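You operate a simulated robot arm through the tools that you are given. There is no shell and no other tool. Be economical: measure what you need, move in short steps, check, and stop when the job is done.

The job below is to be done with a simulated two-armed robot. You get a single attempt, and the scene is never put back.

Task
On the top of the press bench, fold the beige cloth in half, so that its two long edges meet.
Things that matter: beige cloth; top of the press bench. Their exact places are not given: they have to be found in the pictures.

Only the result counts: the job must be done as asked and must still hold three seconds after the hand-in. Knocking over, shifting, dropping, spilling or breaking anything else fails it. Flat cloth is picked up by pressing the open fingertips on it (5 to 10 N) and closing them slowly along it; thin cloth reads only 2 to 8 mm in the jaws.

Robot
Two 7-joint arms with two-finger grippers on one trunk, on a base that drives. Base frame: it is fixed to the floor where the robot stands at the start and does not move with it; the origin is under the middle of the robot, x ahead of it, y to its left, z up. Lengths are in m, angles in degrees, forces in N, time in s.
The left shoulder is at the start at [0.024, 0.214, 1.081], the right one opposite. With the tool pointing down near the work surface each hand reaches from about 0.2 to 0.76 m from the robot's upright axis, wherever it stands, measured 20 degrees to its own side. Places, roughly: beige cloth [0.5, -0.1, 0.9]; top of the press bench [0.6, 0.7, 0.8]. Payload 2.2 kg a hand.
The tool frame of a hand sits at the grasp point between the pads (the TCP): z along the fingers, y along the line on which they close. The tips reach 0.019 m beyond it. The gripper opens to 0.116 m. The gripper's body begins 0.07 m behind the TCP.
Orientation is told as [roll, pitch, yaw] about the base's x, y, z axes, in that order, counted from this pose: with the fingers straight down and closing along the base's y, the tool's x points along the base's -x, its y along +y and its z along -z.

Tools
- The arms move only by the tool move_arm. It takes "left_increments", "right_increments" or both (then of equal length, played together; a hand with none holds still); each is a list of rows, each a list of 7 numbers: the opening, from 0 (shut) to 1 (fully open), then the shift along the base's x, y, z in m, then the turn, a rotation vector about the base's x, y, z in degrees. In form: [[hand, tx, ty, tz, rx, ry, rz], ...]. A call has 1 to 12 rows; each row shifts and turns the commanded pose from where the row before left it. Rows are played at 5 a second. More than 0.05 m and 8.6 degrees between two rows, or a gripper value outside its range, and nothing of the call is played. A pose out of reach is approached as far as the arm can. The call stops where the force on the tool passes 40 N (or 10 N more than at its start, if that is more) or the arm is blocked; 0.2 s more then pass. The fingers move at their own pace and stop on an object; they squeeze with about 28 N. The grip force told is the motor's: it shows also when the fingers shut on nothing. Time passes only in rows, and 0.2 s behind the last, so rows that do not move let the fingers close. It gives the time, the measured TCP pose, the force on the tool (base axes), the opening and the grip force at its end, in the units of the frame above (readings bear some noise), with the torque about the TCP (base axes, N m) and any sound that the robot's microphone picked up, and new pictures: "show" is both (left out), scene, wrist or none (wrist: the cameras of the hands that moved).
- Cameras (640 x 400 px; columns grow to the right, rows downward): "scene" is now at [0.13, -0.0169, 1.244]; the picture's right is [-0.18, -0.98, -0.00], its down [-0.60, 0.11, -0.79] and it looks along [0.78, -0.14, -0.61] (base axes); focal length 278 px, centre (320, 200). "left" rides on the left gripper at [0.069, 0.015, -0.097] in its tool frame; the picture's right is [-0.21, 0.98, 0.00], its down [-0.76, -0.17, -0.63] and it looks along [-0.62, -0.14, 0.77] (tool axes); focal length 251 px, centre (320, 200). "right" rides on the right gripper at [0.069, -0.015, -0.097] in its tool frame; the picture's right is [0.22, 0.98, 0.00], its down [-0.76, 0.17, -0.63] and it looks along [-0.62, 0.14, 0.77] (tool axes); focal length 251 px, centre (320, 200).
- raise_lower(by): slides the trunk up (or, below 0, down) by that many m; the arms and the scene camera ride with it, the base frame stays. It gives what a move gives, with no picture.
- drive_base(legs): drives the robot by 1 to 6 legs, each [ahead, left, turn to the left] in m, m and degrees, along the robot's own axes; the way and the turn of a leg run together, so that a leg with both is an arc; at most 1.5 m and 180 degrees a leg. The arms and the cameras ride along, it lands a little off, and it stops where it bumps. It gives what a move gives, and a new picture of the scene camera.
- turn_head(pan, tilt): turns the head with the scene camera to pan (to the left, within 80 degrees either way) and tilt (down, from -29 to 69), counted from straight ahead of the robot. It gives what a move gives, and a new picture of the scene camera.
- measure_at(camera, pixels): for up to 12 pixels [column, row] of the newest picture of that camera ("zoom" is the newest enlarged one), the place [x, y, z] in the base frame of the surface seen there, good to about 0.003 m. No time passes.
- zoom(camera, box): a new picture of the part [left, top, right, bottom] of that camera's present view, enlarged. No time passes.
- job_done(): hands the job in; it is judged then, once.

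Work in short steps. Measure before you move; look again where a grasp or a placing could have gone wrong, and mend it. You have 80 turns and 260 pictures in all, those below and enlarged ones among them. Open the grippers and draw the arms clear of the work before you hand the job in, unless the task says otherwise; then end with one line.

The tools are called as name(argument=value, ...) on one line, values as JSON. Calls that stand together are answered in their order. move_arm: Moves the arms, as the interface text tells. Its arguments: {"type":"object","properties":{"left_increments":{"type":"array","items":{"type":"array","items":{"type":"number"}}},"right_increments":{"type":"array","items":{"type":"array","items":{"type":"number"}}},"show":{"type":"string","enum":["both","scene","wrist","none"]}},"required":[]} The other tools are called the same way: raise_lower (by) slides the trunk up or down; drive_base (legs) drives the base; turn_head (pan, tilt) turns the head that bears the scene camera; measure_at (camera, pixels) gives the place of the surface under pixels of a picture; zoom (camera, box) takes an enlarged picture of a part of a camera's view; job_done () hands the job in.

At the start:

```text
time_s: 0.0
left_tool_pos: [0.5251, 0.162, 0.9937]
left_ee_rot: [0.1, 0.0, 0.0]
left_wrist_force: [0.1, -0.3, -0.3]
left_wrist_torque: [0.0, 0.02, -0.01]
left_gripper_width: 0.1161
left_gripper_force: 0.2
right_tool_pos: [0.3814, -0.2824, 1.0461]
right_ee_rot: [0.1, 0.1, -0.1]
right_wrist_force: [-0.1, 1.3, -0.3]
right_wrist_torque: [-0.02, 0.03, -0.02]
right_gripper_width: 0.1159
right_gripper_force: 0.0
trunk travel left (down, up): [-0.225, 0.265]
robot x, y, heading: [-0.0045, -0.0003, 0.1]
head pan, tilt: [-10.6, 37.6]
```

scene: 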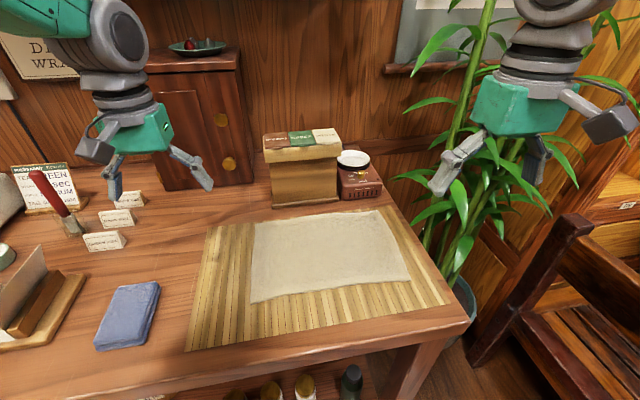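
right: 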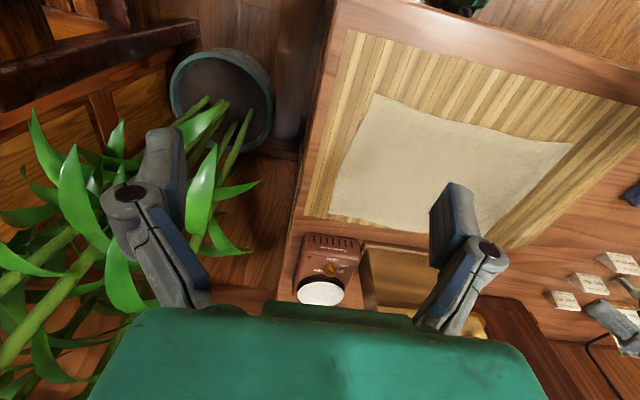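
left: 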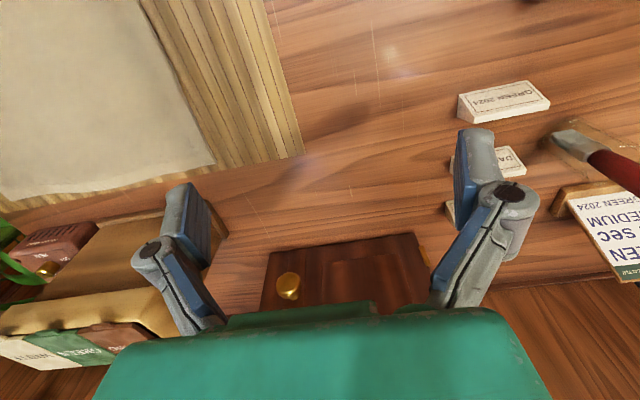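

The cloth lies on the mat, with corners at about (257,222), (377,208), (411,280), (250,303). I'll measure these corners, the table and the neighbouring objects.

measure_at(camera="scene", pixels=[[257, 223], [377, 211], [409, 279], [252, 301], [320, 255], [205, 230], [190, 348], [450, 303], [230, 260], [300, 205], [360, 195], [150, 250]])

turn_head(pan=40, tilt=35)

```text
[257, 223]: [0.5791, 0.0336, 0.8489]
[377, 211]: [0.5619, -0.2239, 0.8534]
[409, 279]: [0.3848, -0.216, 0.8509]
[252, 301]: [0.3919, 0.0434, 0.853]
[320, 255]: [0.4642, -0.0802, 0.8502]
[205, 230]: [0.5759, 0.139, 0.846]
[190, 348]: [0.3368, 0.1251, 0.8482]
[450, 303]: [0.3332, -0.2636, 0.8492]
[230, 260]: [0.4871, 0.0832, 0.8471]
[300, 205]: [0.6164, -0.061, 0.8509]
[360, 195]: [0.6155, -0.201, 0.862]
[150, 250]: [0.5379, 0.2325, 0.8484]
```

```text
time_s: 1.2
left_tool_pos: [0.5213, 0.1616, 0.995]
left_ee_rot: [0.0, -0.1, 0.1]
left_wrist_force: [0.1, 0.5, -0.3]
left_wrist_torque: [0.01, 0.01, -0.01]
left_gripper_width: 0.116
left_gripper_force: 0.1
right_tool_pos: [0.3787, -0.2818, 1.0474]
right_ee_rot: [0.1, -0.1, 0.0]
right_wrist_force: [0.6, 0.2, -0.4]
right_wrist_torque: [-0.03, -0.03, 0.02]
right_gripper_width: 0.1157
right_gripper_force: 0.0
trunk travel left (down, up): [-0.225, 0.265]
robot x, y, heading: [-0.0016, -0.0004, 0.0]
head pan, tilt: [40.0, 35.0]
```

scene: 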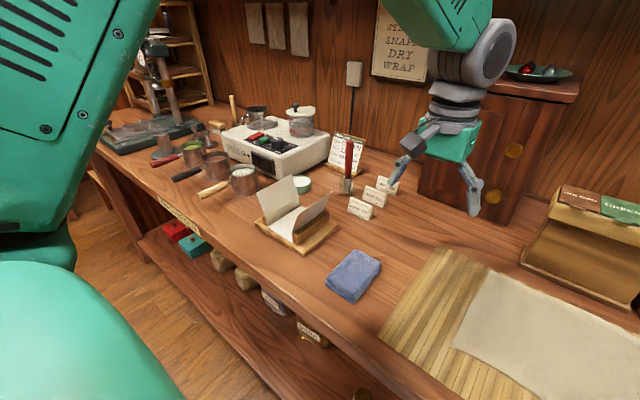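

The whole long bench is the press bench, and the cloth lies on its near-right end with its long edges along y (x≈0.388 and x≈0.57). I'll turn the head back to the cloth and look closer at its corners.

turn_head(pan=-10, tilt=48)

zoom(camera="scene", box=[180, 80, 500, 280])

```text
time_s: 2.4
left_tool_pos: [0.5222, 0.1605, 0.9944]
left_ee_rot: [0.0, -0.1, -0.1]
left_wrist_force: [0.2, 0.5, 0.6]
left_wrist_torque: [0.0, 0.02, 0.0]
left_gripper_width: 0.1161
left_gripper_force: 0.1
right_tool_pos: [0.3782, -0.2819, 1.0471]
right_ee_rot: [0.1, 0.0, 0.0]
right_wrist_force: [-0.3, 0.7, 0.6]
right_wrist_torque: [0.0, 0.0, 0.02]
right_gripper_width: 0.1161
right_gripper_force: 0.0
trunk travel left (down, up): [-0.225, 0.265]
robot x, y, heading: [0.0013, -0.0017, 0.2]
head pan, tilt: [-10.0, 48.0]
```

scene: 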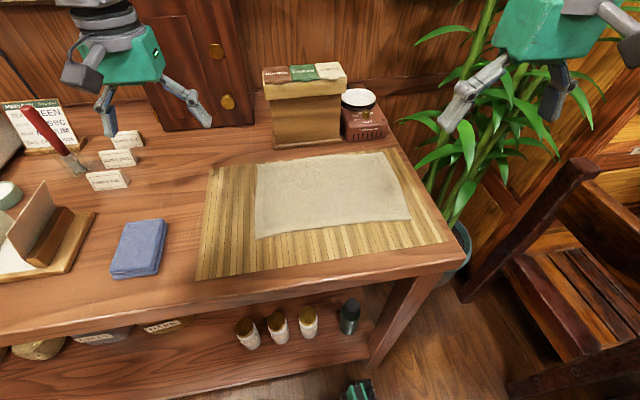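

```text
2.00 times, centred on (340, 180) of scene
```

zoom: 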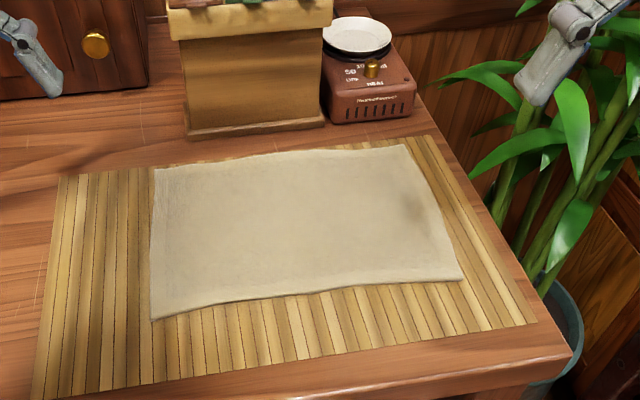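

I measure the cloth corners and edges precisely in the zoom view: corners at (153,168), (403,146), (462,278), (152,318).

measure_at(camera="zoom", pixels=[[155, 170], [402, 148], [459, 276], [154, 316], [280, 157], [300, 292], [100, 250], [200, 318], [200, 136], [325, 122], [330, 115], [410, 115]])

```text
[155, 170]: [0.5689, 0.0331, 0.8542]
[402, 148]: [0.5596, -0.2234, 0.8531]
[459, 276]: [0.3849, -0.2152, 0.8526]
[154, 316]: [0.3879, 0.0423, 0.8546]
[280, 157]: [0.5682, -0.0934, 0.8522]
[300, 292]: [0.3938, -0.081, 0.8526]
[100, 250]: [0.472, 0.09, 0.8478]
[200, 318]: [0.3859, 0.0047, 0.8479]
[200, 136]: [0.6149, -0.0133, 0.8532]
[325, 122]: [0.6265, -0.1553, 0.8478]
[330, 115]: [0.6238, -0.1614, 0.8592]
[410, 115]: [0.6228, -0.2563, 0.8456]
```

Cloth spans x 0.387–0.567, y −0.22–0.038. I bring both hands above the two near corners, fingers closing along y, jaws part open.

move_arm(left_increments=[[0.3, -0.03, -0.036, 0, 0, 0, 0], [0.3, -0.03, -0.036, 0, 0, 0, 0], [0.3, -0.031, -0.036, -0.03, 0, 0, 0], [0.3, -0.031, -0.0365, -0.032, 0, 0, 0], [0.3, 0, 0, -0.032, 0, 0, 0], [0.3, 0, 0, 0, 0, 0, 0]], right_increments=[[0.3, 0.005, 0.022, -0.025, 0, 0, 0], [0.3, 0.005, 0.022, -0.025, 0, 0, 0], [0.3, 0.006, 0.023, -0.03, 0, 0, 0], [0.3, 0.006, 0.023, -0.03, 0, 0, 0], [0.3, 0, 0, -0.037, 0, 0, 0], [0.3, 0, 0, 0, 0, 0, 0]])

```text
refused: row 3 steps farther than a row can; nothing moved
```

Row 3 was slightly over 0.05 m; I split the move into smaller rows.

move_arm(left_increments=[[0.3, -0.03, -0.036, 0, 0, 0, 0], [0.3, -0.03, -0.036, 0, 0, 0, 0], [0.3, -0.031, -0.036, 0, 0, 0, 0], [0.3, -0.031, -0.0365, 0, 0, 0, 0], [0.3, 0, 0, -0.047, 0, 0, 0], [0.3, 0, 0, -0.047, 0, 0, 0], [0.3, 0, 0, 0, 0, 0, 0]], right_increments=[[0.3, 0.005, 0.022, -0.025, 0, 0, 0], [0.3, 0.005, 0.022, -0.025, 0, 0, 0], [0.3, 0.006, 0.023, -0.03, 0, 0, 0], [0.3, 0.006, 0.023, -0.03, 0, 0, 0], [0.3, 0, 0, -0.02, 0, 0, 0], [0.3, 0, 0, -0.017, 0, 0, 0], [0.3, 0, 0, 0, 0, 0, 0]])

```text
time_s: 4.0
left_tool_pos: [0.4078, 0.0165, 0.9181]
left_ee_rot: [-1.9, -1.4, 0.9]
left_wrist_force: [-0.3, -0.3, 0.7]
left_wrist_torque: [0.0, -0.02, -0.01]
left_gripper_width: 0.0349
left_gripper_force: 0.0
right_tool_pos: [0.3999, -0.1907, 0.901]
right_ee_rot: [0.0, -0.1, 0.1]
right_wrist_force: [0.2, 0.3, -0.2]
right_wrist_torque: [-0.02, -0.01, 0.01]
right_gripper_width: 0.0347
right_gripper_force: 0.0
trunk travel left (down, up): [-0.225, 0.265]
robot x, y, heading: [-0.0016, 0.0017, 0.2]
head pan, tilt: [-10.0, 48.0]
```

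scene: 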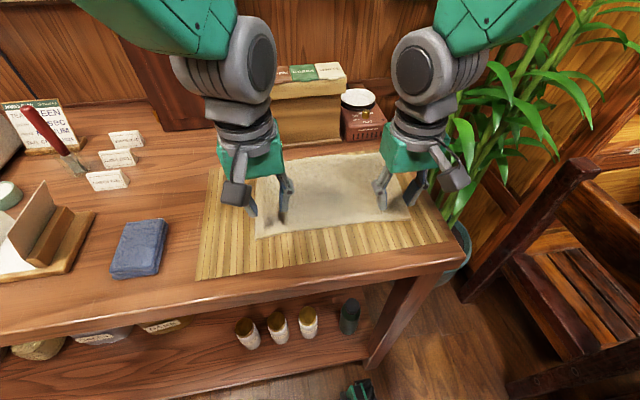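
right: 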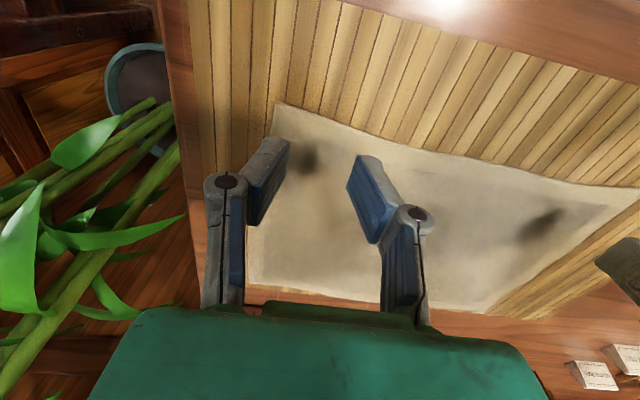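
left: 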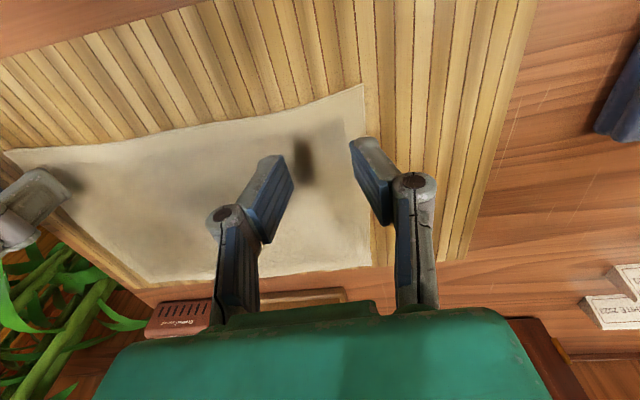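

The left hand lags slightly behind its command. I lower both by 15 mm and let them settle.

move_arm(left_increments=[[0.3, 0, 0, -0.008, 0, 0, 0], [0.3, 0, 0, -0.007, 0, 0, 0], [0.3, 0, 0, 0, 0, 0, 0], [0.3, 0, 0, 0, 0, 0, 0]], right_increments=[[0.3, 0, 0, -0.008, 0, 0, 0], [0.3, 0, 0, -0.007, 0, 0, 0], [0.3, 0, 0, 0, 0, 0, 0], [0.3, 0, 0, 0, 0, 0, 0]], show="wrist")

```text
time_s: 5.2
left_tool_pos: [0.4096, 0.0186, 0.9115]
left_ee_rot: [-3.3, -1.7, 1.9]
left_wrist_force: [-0.4, 0.6, -0.2]
left_wrist_torque: [-0.02, -0.02, -0.02]
left_gripper_width: 0.0347
left_gripper_force: 0.1
right_tool_pos: [0.3977, -0.1924, 0.8877]
right_ee_rot: [0.1, -0.3, -0.1]
right_wrist_force: [0.1, 0.1, 0.0]
right_wrist_torque: [0.05, -0.02, -0.02]
right_gripper_width: 0.0349
right_gripper_force: 0.0
trunk travel left (down, up): [-0.225, 0.265]
robot x, y, heading: [-0.0008, 0.0045, -0.2]
head pan, tilt: [-10.0, 48.0]
stopped in row 4 (left hand): the arm was blocked; the commanded pose is now the measured one
```

right: 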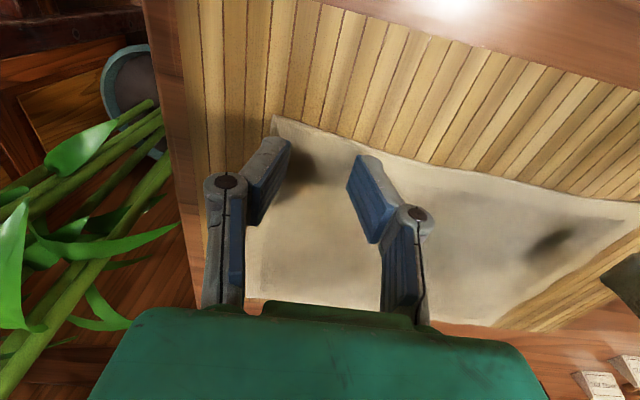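
left: 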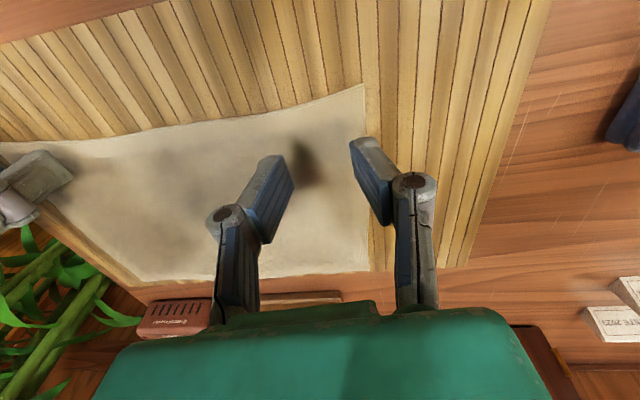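

The left arm is blocked at about z=0.91, probably at a joint limit this close to the midline. Shifting the base to the right would centre the cloth between the arms, so I check how close the chair is and raise the hands.

measure_at(camera="scene", pixels=[[470, 295], [595, 170], [510, 350], [515, 255], [450, 258], [530, 390], [575, 165]])

move_arm(left_increments=[[0.3, 0, 0.01, 0.03, 3.3, 1.7, -1.9], [0.3, 0, 0.01, 0.03, 0, 0, 0]], right_increments=[[0.3, 0, 0, 0.04, 0, 0, 0], [0.3, 0, 0, 0.04, 0, 0, 0]], show="none")

turn_head(pan=-60, tilt=50)

```text
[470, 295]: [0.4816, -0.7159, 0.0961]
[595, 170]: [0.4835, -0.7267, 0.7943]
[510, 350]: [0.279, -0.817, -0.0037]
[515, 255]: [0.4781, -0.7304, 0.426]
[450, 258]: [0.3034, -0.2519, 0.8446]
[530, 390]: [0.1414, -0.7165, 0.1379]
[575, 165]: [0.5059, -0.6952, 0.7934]
```

```text
time_s: 5.8
left_tool_pos: [0.4071, 0.0375, 0.9698]
left_ee_rot: [0.4, 0.0, -0.5]
left_wrist_force: [0.6, 0.7, 0.4]
left_wrist_torque: [-0.01, -0.05, -0.01]
left_gripper_width: 0.0348
left_gripper_force: 0.1
right_tool_pos: [0.3972, -0.1906, 0.9676]
right_ee_rot: [0.0, -0.3, 0.1]
right_wrist_force: [-0.7, 0.0, -0.7]
right_wrist_torque: [-0.03, 0.02, -0.02]
right_gripper_width: 0.0351
right_gripper_force: 0.0
trunk travel left (down, up): [-0.225, 0.265]
robot x, y, heading: [-0.0002, 0.0028, -0.2]
head pan, tilt: [-10.0, 48.0]
```

```text
time_s: 7.0
left_tool_pos: [0.4086, 0.0375, 0.9702]
left_ee_rot: [0.3, 0.0, -0.4]
left_wrist_force: [-1.4, 0.7, -0.4]
left_wrist_torque: [0.02, -0.01, 0.01]
left_gripper_width: 0.0348
left_gripper_force: 0.0
right_tool_pos: [0.3974, -0.1915, 0.9657]
right_ee_rot: [0.1, -0.2, 0.0]
right_wrist_force: [0.5, -0.3, 0.7]
right_wrist_torque: [0.02, -0.03, 0.01]
right_gripper_width: 0.0347
right_gripper_force: 0.0
trunk travel left (down, up): [-0.225, 0.265]
robot x, y, heading: [0.0025, 0.004, -0.2]
head pan, tilt: [-60.0, 50.0]
```

scene: 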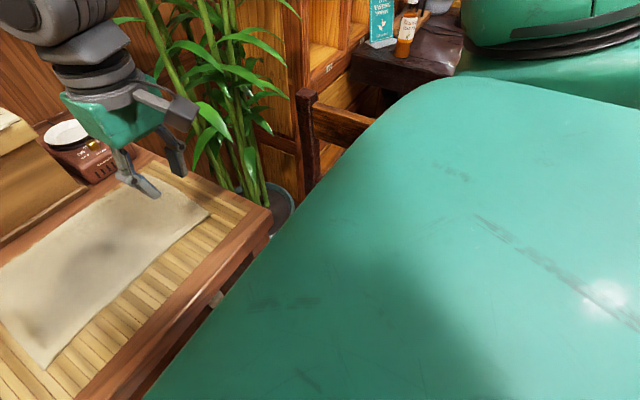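

The chair starts at about y=−0.69, which leaves room for a 0.09 m sideways move to the right. The hands are clear above the cloth.

drive_base(legs=[[0, -0.09, 0]])

turn_head(pan=0, tilt=48)

```text
time_s: 8.1
left_tool_pos: [0.4102, -0.007, 0.9692]
left_ee_rot: [-1.7, 0.1, -0.2]
left_wrist_force: [0.3, 2.4, 0.8]
left_wrist_torque: [-0.18, -0.01, 0.01]
left_gripper_width: 0.0352
left_gripper_force: 0.2
right_tool_pos: [0.3986, -0.2357, 0.9727]
right_ee_rot: [-2.2, -0.3, 0.2]
right_wrist_force: [-0.5, 1.5, -0.6]
right_wrist_torque: [-0.09, 0.04, -0.01]
right_gripper_width: 0.0348
right_gripper_force: 0.0
trunk travel left (down, up): [-0.225, 0.265]
robot x, y, heading: [-0.0016, -0.0812, 0.1]
head pan, tilt: [-60.0, 50.0]
```

scene: 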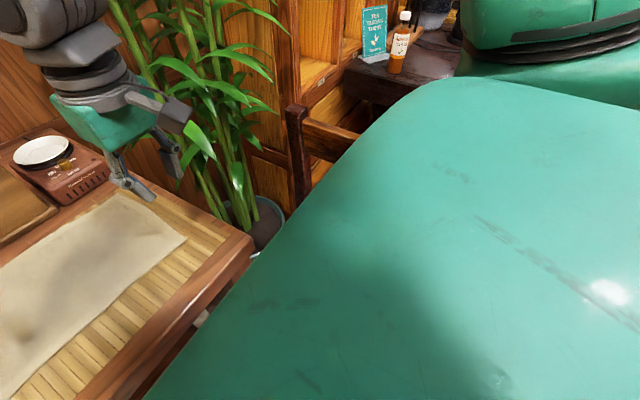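

```text
time_s: 9.4
left_tool_pos: [0.4082, -0.065, 0.9722]
left_ee_rot: [1.3, 0.0, -0.5]
left_wrist_force: [0.0, -1.5, 0.0]
left_wrist_torque: [0.16, -0.01, 0.0]
left_gripper_width: 0.0346
left_gripper_force: 0.0
right_tool_pos: [0.3963, -0.2954, 0.964]
right_ee_rot: [0.9, -0.3, -0.1]
right_wrist_force: [-0.5, -1.6, 0.2]
right_wrist_torque: [0.17, -0.02, -0.01]
right_gripper_width: 0.0347
right_gripper_force: 0.0
trunk travel left (down, up): [-0.225, 0.265]
robot x, y, heading: [0.0015, -0.0862, -0.1]
head pan, tilt: [0.0, 48.0]
```

scene: 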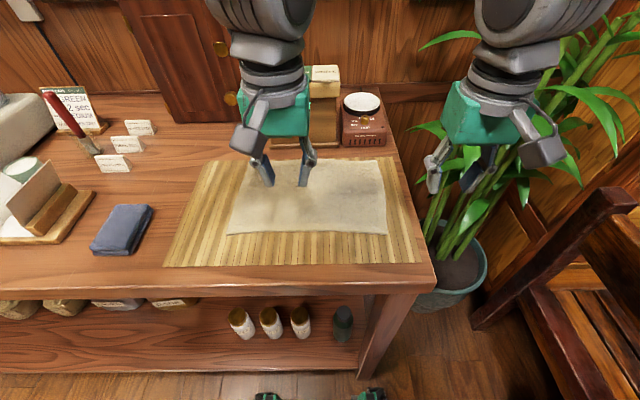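

The base is now at y≈−0.087 and the hands have shifted by about −0.1 in y. I bring them back over the near corners and down to just above the cloth.

move_arm(left_increments=[[0.3, -0.004, 0.04, 0, 0, 0, 0], [0.3, -0.004, 0.041, 0, -1, 0, 0.4], [0.3, 0, 0, -0.03, 0, 0, 0], [0.3, 0, 0, -0.03, 0, 0, 0], [0.3, 0, 0, -0.02, 0, 0, 0], [0.3, 0, 0, 0, 0, 0, 0]], right_increments=[[0.3, 0.001, 0.049, 0, 0, 0, 0], [0.3, 0.001, 0.049, 0, -1, 0, 0], [0.3, 0, 0, -0.03, 0, 0, 0], [0.3, 0, 0, -0.03, 0, 0, 0], [0.3, 0, 0, -0.014, 0, 0, 0], [0.3, 0, 0, 0, 0, 0, 0]])

```text
time_s: 10.8
left_tool_pos: [0.3988, 0.0625, 0.889]
left_ee_rot: [-2.1, 0.1, 0.3]
left_wrist_force: [0.3, 0.5, 0.0]
left_wrist_torque: [-0.06, 0.0, -0.02]
left_gripper_width: 0.0347
left_gripper_force: 0.0
right_tool_pos: [0.3978, -0.1502, 0.8956]
right_ee_rot: [-2.3, -0.5, 0.3]
right_wrist_force: [0.1, 1.0, -0.4]
right_wrist_torque: [-0.08, -0.04, 0.04]
right_gripper_width: 0.035
right_gripper_force: 0.1
trunk travel left (down, up): [-0.225, 0.265]
robot x, y, heading: [0.0008, -0.0744, 0.2]
head pan, tilt: [0.0, 48.0]
```

scene: 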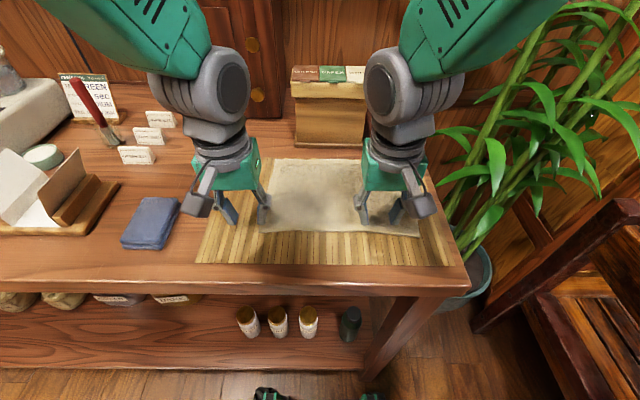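
right: 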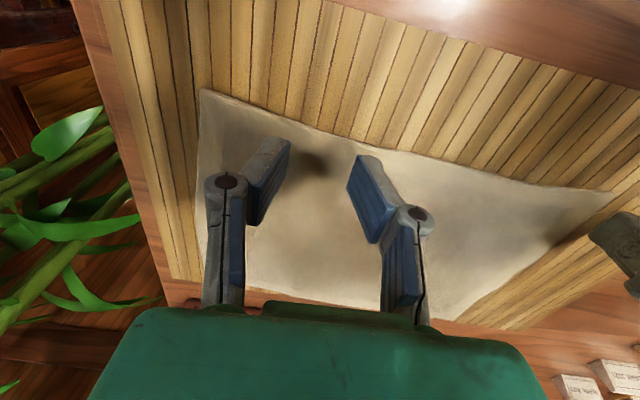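
left: 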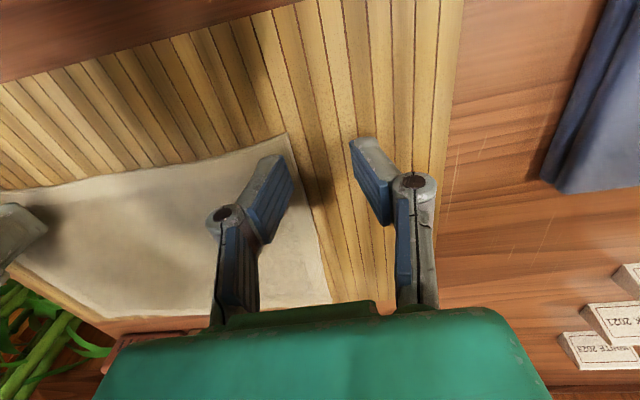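

Both hands sit 45 mm too far in +y, so the base seems to still be swaying after the drive. I wait with still rows and read again.

move_arm(left_increments=[[0.3, 0, 0, 0, 0, 0, 0], [0.3, 0, 0, 0, 0, 0, 0], [0.3, 0, 0, 0, 0, 0, 0], [0.3, 0, 0, 0, 0, 0, 0], [0.3, 0, 0, 0, 0, 0, 0], [0.3, 0, 0, 0, 0, 0, 0], [0.3, 0, 0, 0, 0, 0, 0], [0.3, 0, 0, 0, 0, 0, 0], [0.3, 0, 0, 0, 0, 0, 0], [0.3, 0, 0, 0, 0, 0, 0]], show="none")

move_arm(left_increments=[[0.3, 0, 0, 0, 0, 0, 0], [0.3, 0, 0, 0, 0, 0, 0]], show="none")

```text
time_s: 13.0
left_tool_pos: [0.3994, 0.0565, 0.8907]
left_ee_rot: [-1.5, 0.2, 0.4]
left_wrist_force: [-0.4, 1.3, -0.3]
left_wrist_torque: [-0.05, 0.02, 0.01]
left_gripper_width: 0.0349
left_gripper_force: 0.1
right_tool_pos: [0.3979, -0.1566, 0.8953]
right_ee_rot: [-2.0, -0.5, 0.4]
right_wrist_force: [-0.3, 1.8, -0.7]
right_wrist_torque: [-0.05, -0.01, 0.03]
right_gripper_width: 0.0347
right_gripper_force: 0.0
trunk travel left (down, up): [-0.225, 0.265]
robot x, y, heading: [0.0012, -0.0801, -0.1]
head pan, tilt: [0.0, 48.0]
```

```text
time_s: 13.6
left_tool_pos: [0.3988, 0.0242, 0.8937]
left_ee_rot: [0.0, 0.1, 0.0]
left_wrist_force: [-0.9, -1.2, -0.3]
left_wrist_torque: [0.1, 0.03, 0.01]
left_gripper_width: 0.0349
left_gripper_force: 0.2
right_tool_pos: [0.3982, -0.1874, 0.8932]
right_ee_rot: [-0.4, -0.3, 0.1]
right_wrist_force: [-0.4, -1.5, 0.0]
right_wrist_torque: [0.14, 0.02, 0.02]
right_gripper_width: 0.035
right_gripper_force: 0.1
trunk travel left (down, up): [-0.225, 0.265]
robot x, y, heading: [-0.0018, -0.0853, -0.3]
head pan, tilt: [0.0, 48.0]
```

It is still swaying, with slow decay. I wait longer and sample again.

move_arm(left_increments=[[0.3, 0, 0, 0, 0, 0, 0], [0.3, 0, 0, 0, 0, 0, 0], [0.3, 0, 0, 0, 0, 0, 0], [0.3, 0, 0, 0, 0, 0, 0], [0.3, 0, 0, 0, 0, 0, 0], [0.3, 0, 0, 0, 0, 0, 0], [0.3, 0, 0, 0, 0, 0, 0], [0.3, 0, 0, 0, 0, 0, 0], [0.3, 0, 0, 0, 0, 0, 0], [0.3, 0, 0, 0, 0, 0, 0], [0.3, 0, 0, 0, 0, 0, 0], [0.3, 0, 0, 0, 0, 0, 0]], show="none")

move_arm(left_increments=[[0.3, 0, 0, 0, 0, 0, 0], [0.3, 0, 0, 0, 0, 0, 0], [0.3, 0, 0, 0, 0, 0, 0], [0.3, 0, 0, 0, 0, 0, 0], [0.3, 0, 0, 0, 0, 0, 0], [0.3, 0, 0, 0, 0, 0, 0], [0.3, 0, 0, 0, 0, 0, 0], [0.3, 0, 0, 0, 0, 0, 0], [0.3, 0, 0, 0, 0, 0, 0], [0.3, 0, 0, 0, 0, 0, 0], [0.3, 0, 0, 0, 0, 0, 0], [0.3, 0, 0, 0, 0, 0, 0]], show="none")

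move_arm(left_increments=[[0.3, 0, 0, 0, 0, 0, 0], [0.3, 0, 0, 0, 0, 0, 0]])

```text
time_s: 16.2
left_tool_pos: [0.3994, 0.0379, 0.8934]
left_ee_rot: [-0.7, 0.1, 0.0]
left_wrist_force: [0.0, 0.5, -1.0]
left_wrist_torque: [0.05, -0.01, 0.02]
left_gripper_width: 0.0346
left_gripper_force: 0.0
right_tool_pos: [0.3991, -0.1754, 0.8946]
right_ee_rot: [-1.0, -0.4, 0.1]
right_wrist_force: [0.1, -0.4, 1.4]
right_wrist_torque: [0.01, 0.0, -0.01]
right_gripper_width: 0.0348
right_gripper_force: 0.1
trunk travel left (down, up): [-0.225, 0.265]
robot x, y, heading: [-0.0012, -0.0815, -0.4]
head pan, tilt: [0.0, 48.0]
```

```text
time_s: 18.8
left_tool_pos: [0.3993, 0.0471, 0.891]
left_ee_rot: [-1.2, 0.1, 0.2]
left_wrist_force: [0.7, -0.1, -0.2]
left_wrist_torque: [0.01, -0.01, -0.02]
left_gripper_width: 0.0349
left_gripper_force: 0.0
right_tool_pos: [0.3969, -0.1639, 0.8959]
right_ee_rot: [-1.6, -0.5, 0.1]
right_wrist_force: [0.0, 0.8, -0.2]
right_wrist_torque: [0.01, 0.02, -0.01]
right_gripper_width: 0.0347
right_gripper_force: 0.0
trunk travel left (down, up): [-0.225, 0.265]
robot x, y, heading: [0.0003, -0.0771, -0.0]
head pan, tilt: [0.0, 48.0]
```

```text
time_s: 19.4
left_tool_pos: [0.3998, 0.0373, 0.8929]
left_ee_rot: [-0.7, 0.0, 0.1]
left_wrist_force: [-0.3, -0.3, -0.5]
left_wrist_torque: [-0.03, 0.0, 0.0]
left_gripper_width: 0.0348
left_gripper_force: 0.1
right_tool_pos: [0.3981, -0.1744, 0.8943]
right_ee_rot: [-1.1, -0.4, 0.1]
right_wrist_force: [0.1, -0.2, 0.0]
right_wrist_torque: [0.01, 0.02, 0.02]
right_gripper_width: 0.035
right_gripper_force: 0.0
trunk travel left (down, up): [-0.225, 0.265]
robot x, y, heading: [0.0018, -0.0851, -0.1]
head pan, tilt: [0.0, 48.0]
```

scene: 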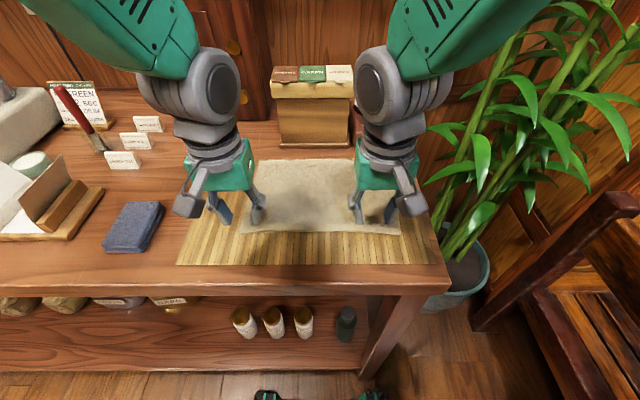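
left: 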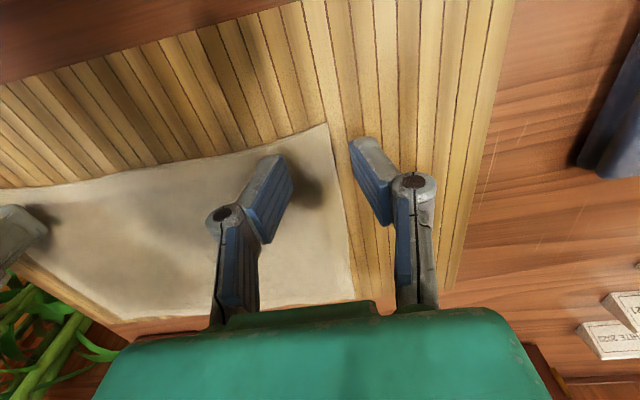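

The sway is settling around left y≈0.04, right y≈−0.172. I shift both −0.022 in y gently, level the roll, and wait.

move_arm(left_increments=[[0.3, 0, -0.006, 0, 0.4, 0, 0], [0.3, 0, -0.006, 0, 0.4, 0, 0], [0.3, 0, -0.006, 0, 0, 0, 0], [0.3, 0, -0.005, 0, 0, 0, 0], [0.3, 0, 0, 0, 0, 0, 0], [0.3, 0, 0, 0, 0, 0, 0], [0.3, 0, 0, 0, 0, 0, 0], [0.3, 0, 0, 0, 0, 0, 0], [0.3, 0, 0, 0, 0, 0, 0], [0.3, 0, 0, 0, 0, 0, 0], [0.3, 0, 0, 0, 0, 0, 0], [0.3, 0, 0, 0, 0, 0, 0]], right_increments=[[0.3, 0, -0.006, 0, 0.5, 0, 0], [0.3, 0, -0.006, 0, 0.5, 0, 0], [0.3, 0, -0.006, 0, 0.2, 0, 0], [0.3, 0, -0.005, 0, 0, 0, 0], [0.3, 0, 0, 0, 0, 0, 0], [0.3, 0, 0, 0, 0, 0, 0], [0.3, 0, 0, 0, 0, 0, 0], [0.3, 0, 0, 0, 0, 0, 0], [0.3, 0, 0, 0, 0, 0, 0], [0.3, 0, 0, 0, 0, 0, 0], [0.3, 0, 0, 0, 0, 0, 0], [0.3, 0, 0, 0, 0, 0, 0]], show="none")

move_arm(left_increments=[[0.3, 0, 0, 0, 0, 0, 0], [0.3, 0, 0, 0, 0, 0, 0], [0.3, 0, 0, 0, 0, 0, 0]], right_increments=[[0.3, 0, 0, 0, 0, 0, 0], [0.3, 0, 0, 0, 0, 0, 0], [0.3, 0, 0, 0, 0, 0, 0]], show="wrist")

```text
time_s: 22.0
left_tool_pos: [0.3996, 0.021, 0.8918]
left_ee_rot: [-0.2, 0.1, 0.0]
left_wrist_force: [0.3, 0.9, 0.0]
left_wrist_torque: [0.03, 0.01, 0.03]
left_gripper_width: 0.035
left_gripper_force: 0.0
right_tool_pos: [0.3983, -0.1904, 0.8942]
right_ee_rot: [-0.2, -0.4, 0.2]
right_wrist_force: [-0.3, -0.1, 0.3]
right_wrist_torque: [0.04, -0.01, -0.01]
right_gripper_width: 0.0347
right_gripper_force: 0.0
trunk travel left (down, up): [-0.225, 0.265]
robot x, y, heading: [0.0039, -0.0795, -0.1]
head pan, tilt: [0.0, 48.0]
```

```text
time_s: 22.8
left_tool_pos: [0.4005, 0.024, 0.8911]
left_ee_rot: [-0.3, 0.1, 0.3]
left_wrist_force: [-0.8, 0.2, -0.6]
left_wrist_torque: [0.03, 0.01, 0.0]
left_gripper_width: 0.0348
left_gripper_force: 0.2
right_tool_pos: [0.3982, -0.1903, 0.8941]
right_ee_rot: [-0.2, -0.5, 0.3]
right_wrist_force: [-0.3, 0.0, -0.8]
right_wrist_torque: [0.04, 0.05, -0.03]
right_gripper_width: 0.0347
right_gripper_force: 0.3
trunk travel left (down, up): [-0.225, 0.265]
robot x, y, heading: [0.001, -0.0824, -0.4]
head pan, tilt: [0.0, 48.0]
```

right: 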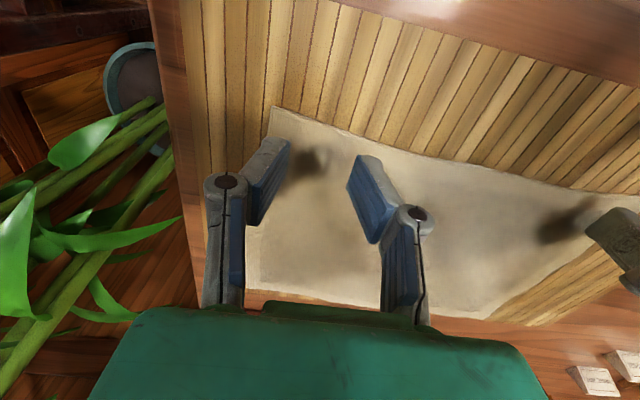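
left: 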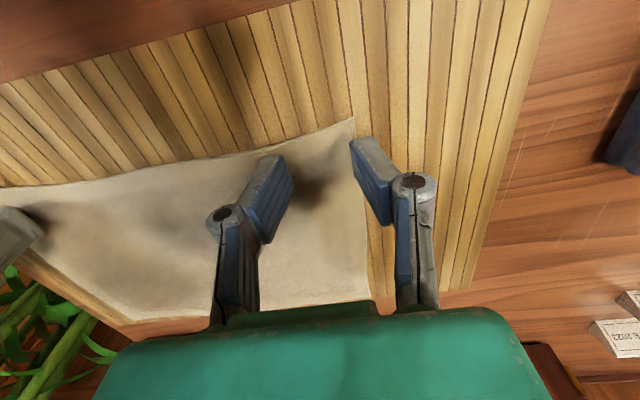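

Now stable. I shift left 11 mm toward −y so both its fingers are on the cloth, and lower both to just above contact (TCP z≈0.876).

move_arm(left_increments=[[0.3, -0.002, -0.006, -0.005, 0, 0, 0], [0.3, -0.002, -0.005, -0.005, 0, 0, 0], [0.3, 0, 0, -0.005, 0, 0, 0], [0.3, 0, 0, 0, 0, 0, 0], [0.3, 0, 0, 0, 0, 0, 0]], right_increments=[[0.3, -0.001, 0, -0.006, 0, 0, 0], [0.3, -0.001, 0, -0.006, 0, 0, 0], [0.3, 0, 0, -0.006, 0, 0, 0], [0.3, 0, 0, 0, 0, 0, 0], [0.3, 0, 0, 0, 0, 0, 0]], show="none")

```text
time_s: 24.0
left_tool_pos: [0.3958, 0.0122, 0.8758]
left_ee_rot: [-0.3, 0.2, 0.2]
left_wrist_force: [0.2, -0.6, -0.1]
left_wrist_torque: [0.02, 0.02, -0.01]
left_gripper_width: 0.0347
left_gripper_force: 0.0
right_tool_pos: [0.397, -0.1889, 0.8761]
right_ee_rot: [-0.3, -0.5, 0.1]
right_wrist_force: [-0.6, -0.3, -0.4]
right_wrist_torque: [-0.01, -0.02, 0.03]
right_gripper_width: 0.0352
right_gripper_force: 0.2
trunk travel left (down, up): [-0.225, 0.265]
robot x, y, heading: [-0.0019, -0.0763, 0.1]
head pan, tilt: [0.0, 48.0]
```

No contact yet at z=0.876. I press down another 6 mm in small steps.

move_arm(left_increments=[[0.3, 0, 0, -0.002, 0, 0, 0], [0.3, 0, 0, -0.002, 0, 0, 0], [0.3, 0, 0, -0.002, 0, 0, 0], [0.3, 0, 0, 0, 0, 0, 0]], right_increments=[[0.3, 0, 0, -0.002, 0, 0, 0], [0.3, 0, 0, -0.002, 0, 0, 0], [0.3, 0, 0, -0.002, 0, 0, 0], [0.3, 0, 0, 0, 0, 0, 0]], show="none")

```text
time_s: 25.0
left_tool_pos: [0.3958, 0.0123, 0.8718]
left_ee_rot: [-0.4, 0.0, 0.2]
left_wrist_force: [0.3, -5.8, 15.1]
left_wrist_torque: [-0.37, -0.09, 0.0]
left_gripper_width: 0.035
left_gripper_force: 7.6
right_tool_pos: [0.3962, -0.1882, 0.8719]
right_ee_rot: [-0.2, -0.7, 0.1]
right_wrist_force: [0.4, 2.3, 13.4]
right_wrist_torque: [0.22, -0.01, 0.0]
right_gripper_width: 0.0361
right_gripper_force: 0.0
trunk travel left (down, up): [-0.225, 0.265]
robot x, y, heading: [0.001, -0.0804, -0.3]
head pan, tilt: [0.0, 48.0]
```

Contact at about 14 N, slightly more than wanted. I ease up 1 mm and close slowly along the cloth.

move_arm(left_increments=[[0.3, 0, 0, 0.001, 0, 0, 0], [0.25, 0, 0, 0, 0, 0, 0], [0.2, 0, 0, 0, 0, 0, 0], [0.15, 0, 0, 0, 0, 0, 0], [0.1, 0, 0, 0, 0, 0, 0], [0.05, 0, 0, 0, 0, 0, 0], [0, 0, 0, 0, 0, 0, 0], [0, 0, 0, 0, 0, 0, 0], [0, 0, 0, 0, 0, 0, 0]], right_increments=[[0.3, 0, 0, 0.001, 0, 0, 0], [0.25, 0, 0, 0, 0, 0, 0], [0.2, 0, 0, 0, 0, 0, 0], [0.15, 0, 0, 0, 0, 0, 0], [0.1, 0, 0, 0, 0, 0, 0], [0.05, 0, 0, 0, 0, 0, 0], [0, 0, 0, 0, 0, 0, 0], [0, 0, 0, 0, 0, 0, 0], [0, 0, 0, 0, 0, 0, 0]])

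```text
time_s: 27.0
left_tool_pos: [0.395, 0.0125, 0.8721]
left_ee_rot: [-0.3, 0.0, 0.3]
left_wrist_force: [0.6, -5.1, 11.9]
left_wrist_torque: [-0.01, -0.07, -0.04]
left_gripper_width: 0.0045
left_gripper_force: 27.4
right_tool_pos: [0.3979, -0.1876, 0.8715]
right_ee_rot: [-0.3, -0.5, 0.2]
right_wrist_force: [-0.3, 5.9, 9.0]
right_wrist_torque: [0.06, -0.04, 0.01]
right_gripper_width: 0.0045
right_gripper_force: 28.4
trunk travel left (down, up): [-0.225, 0.265]
robot x, y, heading: [0.0005, -0.0795, 0.1]
head pan, tilt: [0.0, 48.0]
```

scene: 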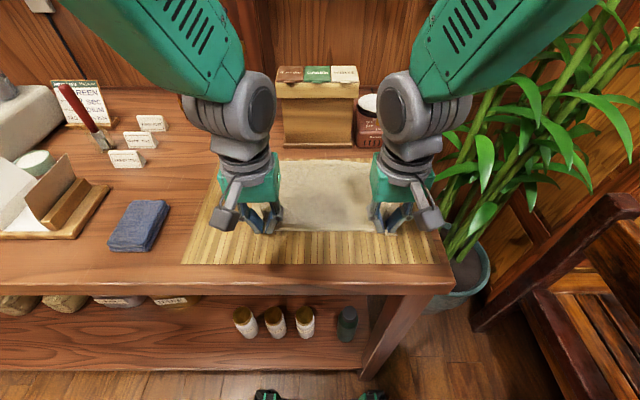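
right: 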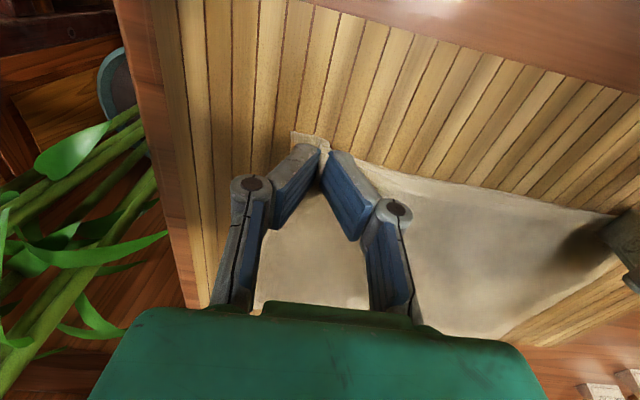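
left: 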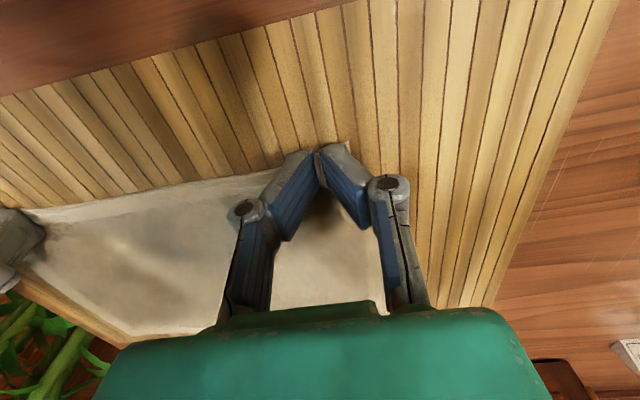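

Both jaws read 4.5 mm, a cloth-thick pinch. I lift 30 mm along the start of the fold arc and check.

move_arm(left_increments=[[0, 0, 0, 0.01, 0, 0, 0], [0, 0.002, 0, 0.01, 0, 0, 0], [0, 0.003, 0, 0.01, 0, 0, 0], [0, 0, 0, 0, 0, 0, 0]], right_increments=[[0, 0, 0, 0.01, 0, 0, 0], [0, 0.002, 0, 0.01, 0, 0, 0], [0, 0.003, 0, 0.01, 0, 0, 0], [0, 0, 0, 0, 0, 0, 0]])

```text
time_s: 28.0
left_tool_pos: [0.401, 0.0129, 0.9026]
left_ee_rot: [-0.4, 0.2, 0.1]
left_wrist_force: [-0.3, -4.1, -0.3]
left_wrist_torque: [-0.04, 0.0, 0.0]
left_gripper_width: 0.0044
left_gripper_force: 27.7
right_tool_pos: [0.4025, -0.1885, 0.9023]
right_ee_rot: [-0.2, -0.5, 0.1]
right_wrist_force: [0.1, 4.0, 0.6]
right_wrist_torque: [0.07, 0.02, 0.01]
right_gripper_width: 0.0041
right_gripper_force: 27.9
trunk travel left (down, up): [-0.225, 0.265]
robot x, y, heading: [-0.0024, -0.0794, -0.1]
head pan, tilt: [0.0, 48.0]
```

scene: 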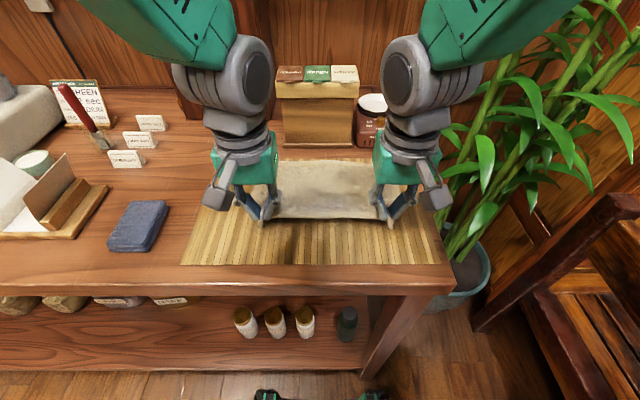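
right: 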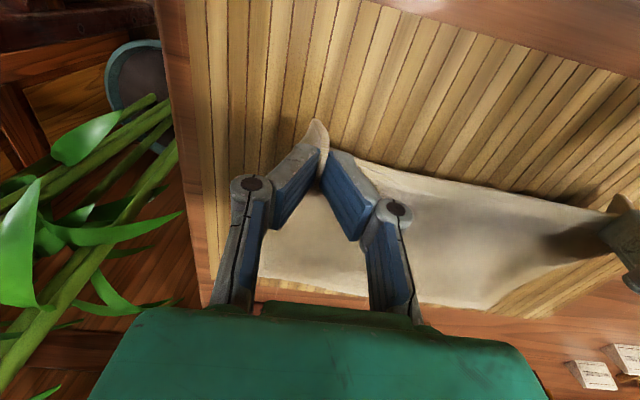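
left: 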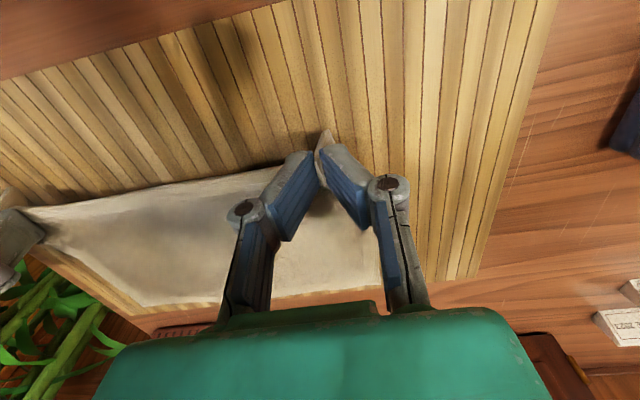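

Both hands hold; the near edge lifts cleanly. Leaning the hands forward during the fold would help turn the edge over, so I measure the box and scale behind the cloth for clearance.

measure_at(camera="scene", pixels=[[290, 85], [350, 85], [290, 72], [320, 110], [320, 140], [368, 128], [373, 112], [372, 100], [382, 98]])

```text
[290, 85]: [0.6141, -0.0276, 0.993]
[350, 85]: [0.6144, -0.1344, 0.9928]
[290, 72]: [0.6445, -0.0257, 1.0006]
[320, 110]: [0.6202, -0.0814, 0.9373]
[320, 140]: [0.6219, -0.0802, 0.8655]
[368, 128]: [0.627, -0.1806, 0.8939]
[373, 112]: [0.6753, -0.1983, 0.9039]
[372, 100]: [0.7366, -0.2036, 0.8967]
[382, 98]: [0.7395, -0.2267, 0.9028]
```

The box front is at x≈0.614 (top z≈1.0), so only a slight forward tilt is safe. I play the first part of the arc, bringing the hands 3 mm closer each to relax the edge.

move_arm(left_increments=[[0, 0.007, -0.003, 0.011, 0, 0, 0], [0, 0.007, 0, 0.011, 0, 0, 0], [0, 0.01, 0, 0.01, 0, 1, 0], [0, 0.01, 0, 0.008, 0, 1, 0], [0, 0.012, 0, 0.004, 0, 1, 0], [0, 0.013, 0, 0.002, 0, 1, 0], [0, 0.013, 0, 0.001, 0, 1, 0], [0, 0.012, 0, 0, 0, 1, 0], [0, 0.014, 0, -0.003, 0, 1, 0], [0, 0.013, 0, -0.005, 0, 1, 0], [0, 0, 0, 0, 0, 0, 0]], right_increments=[[0, 0.007, 0.003, 0.011, 0, 0, 0], [0, 0.007, 0, 0.011, 0, 0, 0], [0, 0.01, 0, 0.01, 0, 1, 0], [0, 0.01, 0, 0.008, 0, 1, 0], [0, 0.012, 0, 0.004, 0, 1, 0], [0, 0.013, 0, 0.002, 0, 1, 0], [0, 0.013, 0, 0.001, 0, 1, 0], [0, 0.012, 0, 0, 0, 1, 0], [0, 0.014, 0, -0.003, 0, 1, 0], [0, 0.013, 0, -0.005, 0, 1, 0], [0, 0, 0, 0, 0, 0, 0]])

```text
time_s: 30.4
left_tool_pos: [0.512, 0.0103, 0.9415]
left_ee_rot: [-0.3, 7.9, 0.1]
left_wrist_force: [-0.8, -1.7, 0.3]
left_wrist_torque: [-0.01, -0.02, -0.03]
left_gripper_width: 0.0042
left_gripper_force: 27.3
right_tool_pos: [0.5127, -0.1864, 0.9411]
right_ee_rot: [-0.3, 7.5, 0.2]
right_wrist_force: [0.2, 1.1, -0.7]
right_wrist_torque: [-0.01, -0.01, 0.0]
right_gripper_width: 0.0043
right_gripper_force: 27.7
trunk travel left (down, up): [-0.225, 0.265]
robot x, y, heading: [0.0013, -0.0793, 0.1]
head pan, tilt: [0.0, 48.0]
```

scene: 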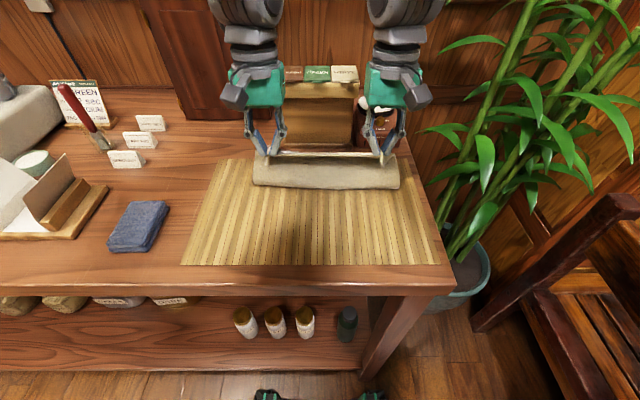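
right: 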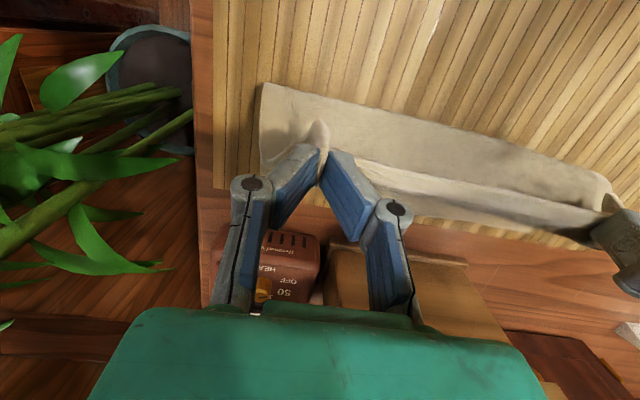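
left: 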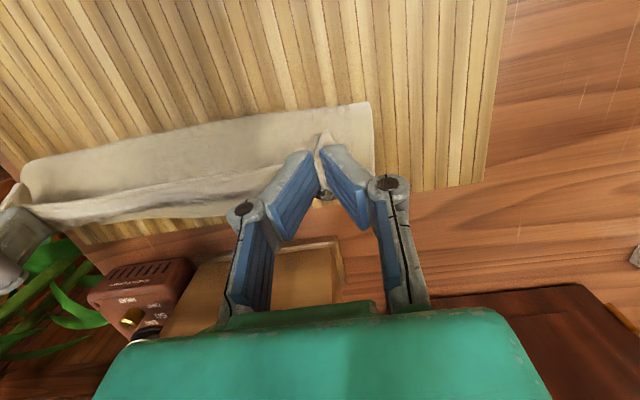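

The fold is forming well, with the lifted edge on top and the bulge toward the robot. I measure the bulge front and the visible edge positions.

measure_at(camera="scene", pixels=[[325, 186], [325, 170], [325, 154], [262, 184], [395, 184]])

measure_at(camera="left", pixels=[[225, 205], [170, 212], [130, 218], [200, 150], [371, 150], [230, 118]])

```text
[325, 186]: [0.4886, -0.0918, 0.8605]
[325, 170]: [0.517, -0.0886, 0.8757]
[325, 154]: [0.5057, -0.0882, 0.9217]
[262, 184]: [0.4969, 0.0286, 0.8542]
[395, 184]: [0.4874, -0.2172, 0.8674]
```

```text
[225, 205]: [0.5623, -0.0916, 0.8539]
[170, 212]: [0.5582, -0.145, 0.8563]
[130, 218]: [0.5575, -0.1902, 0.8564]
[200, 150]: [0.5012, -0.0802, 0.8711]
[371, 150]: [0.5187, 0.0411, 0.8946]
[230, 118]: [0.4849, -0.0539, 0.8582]
```

Bulge at x≈0.488, so the fold line is about right. I continue the arc down toward the far edge, stopping just above the lower layer.

move_arm(left_increments=[[0, 0.013, 0, -0.008, 0, 1, 0], [0, 0.012, 0, -0.009, 0, 1, 0], [0, 0.01, 0, -0.01, 0, 1, 0], [0, 0.009, 0, -0.011, 0, 0, 0], [0, 0.006, 0, -0.012, 0, 0, 0], [0, 0, 0, 0, 0, 0, 0]], right_increments=[[0, 0.013, 0, -0.008, 0, 1, 0], [0, 0.012, 0, -0.009, 0, 1, 0], [0, 0.01, 0, -0.01, 0, 1, 0], [0, 0.008, 0, -0.011, 0, 0, 0], [0, 0.003, 0, -0.012, 0, 0, 0], [0, 0, 0, 0, 0, 0, 0]])

```text
time_s: 31.4
left_tool_pos: [0.546, 0.0084, 0.9111]
left_ee_rot: [-0.5, 10.8, -0.1]
left_wrist_force: [-33.9, 1.0, 13.8]
left_wrist_torque: [-0.28, -4.18, -0.33]
left_gripper_width: 0.0044
left_gripper_force: 27.5
right_tool_pos: [0.5485, -0.1839, 0.9073]
right_ee_rot: [-0.4, 10.2, 0.3]
right_wrist_force: [-0.2, 0.4, 0.3]
right_wrist_torque: [-0.03, 0.0, 0.03]
right_gripper_width: 0.0043
right_gripper_force: 28.3
trunk travel left (down, up): [-0.225, 0.265]
robot x, y, heading: [0.0006, -0.0797, -0.0]
head pan, tilt: [0.0, 48.0]
stopped in row 5 (left hand): the force on the tool passed its limit at 53 N (the readings are from after the stop); the commanded pose is now the measured one
```

scene: 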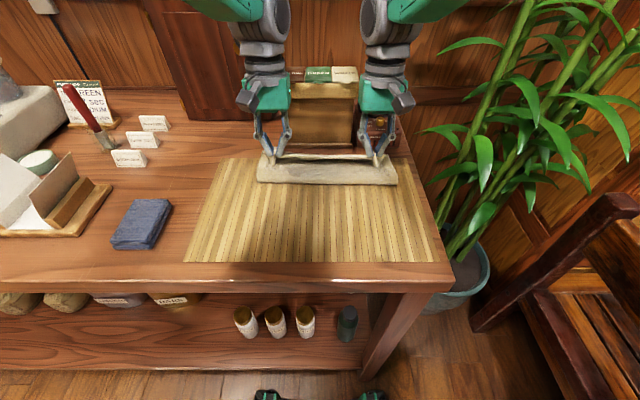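
right: 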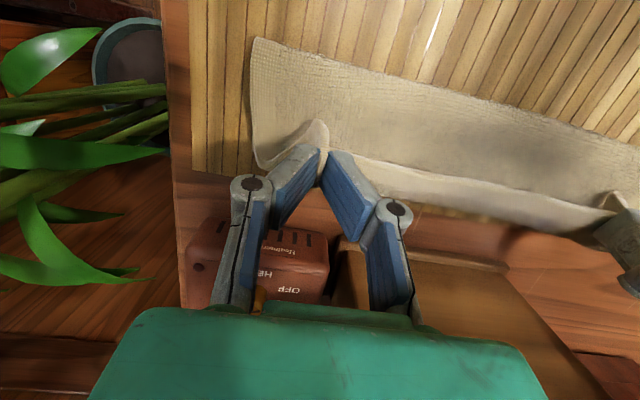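
left: 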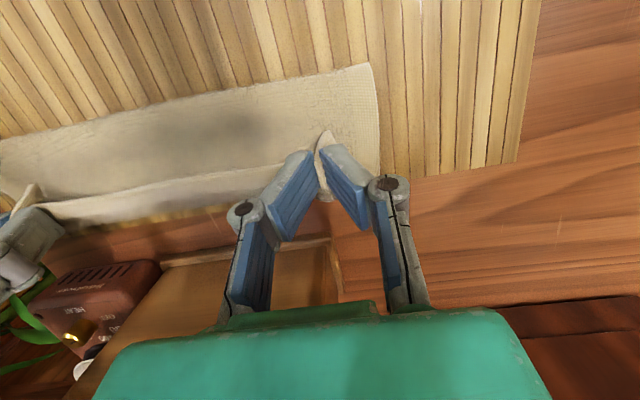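

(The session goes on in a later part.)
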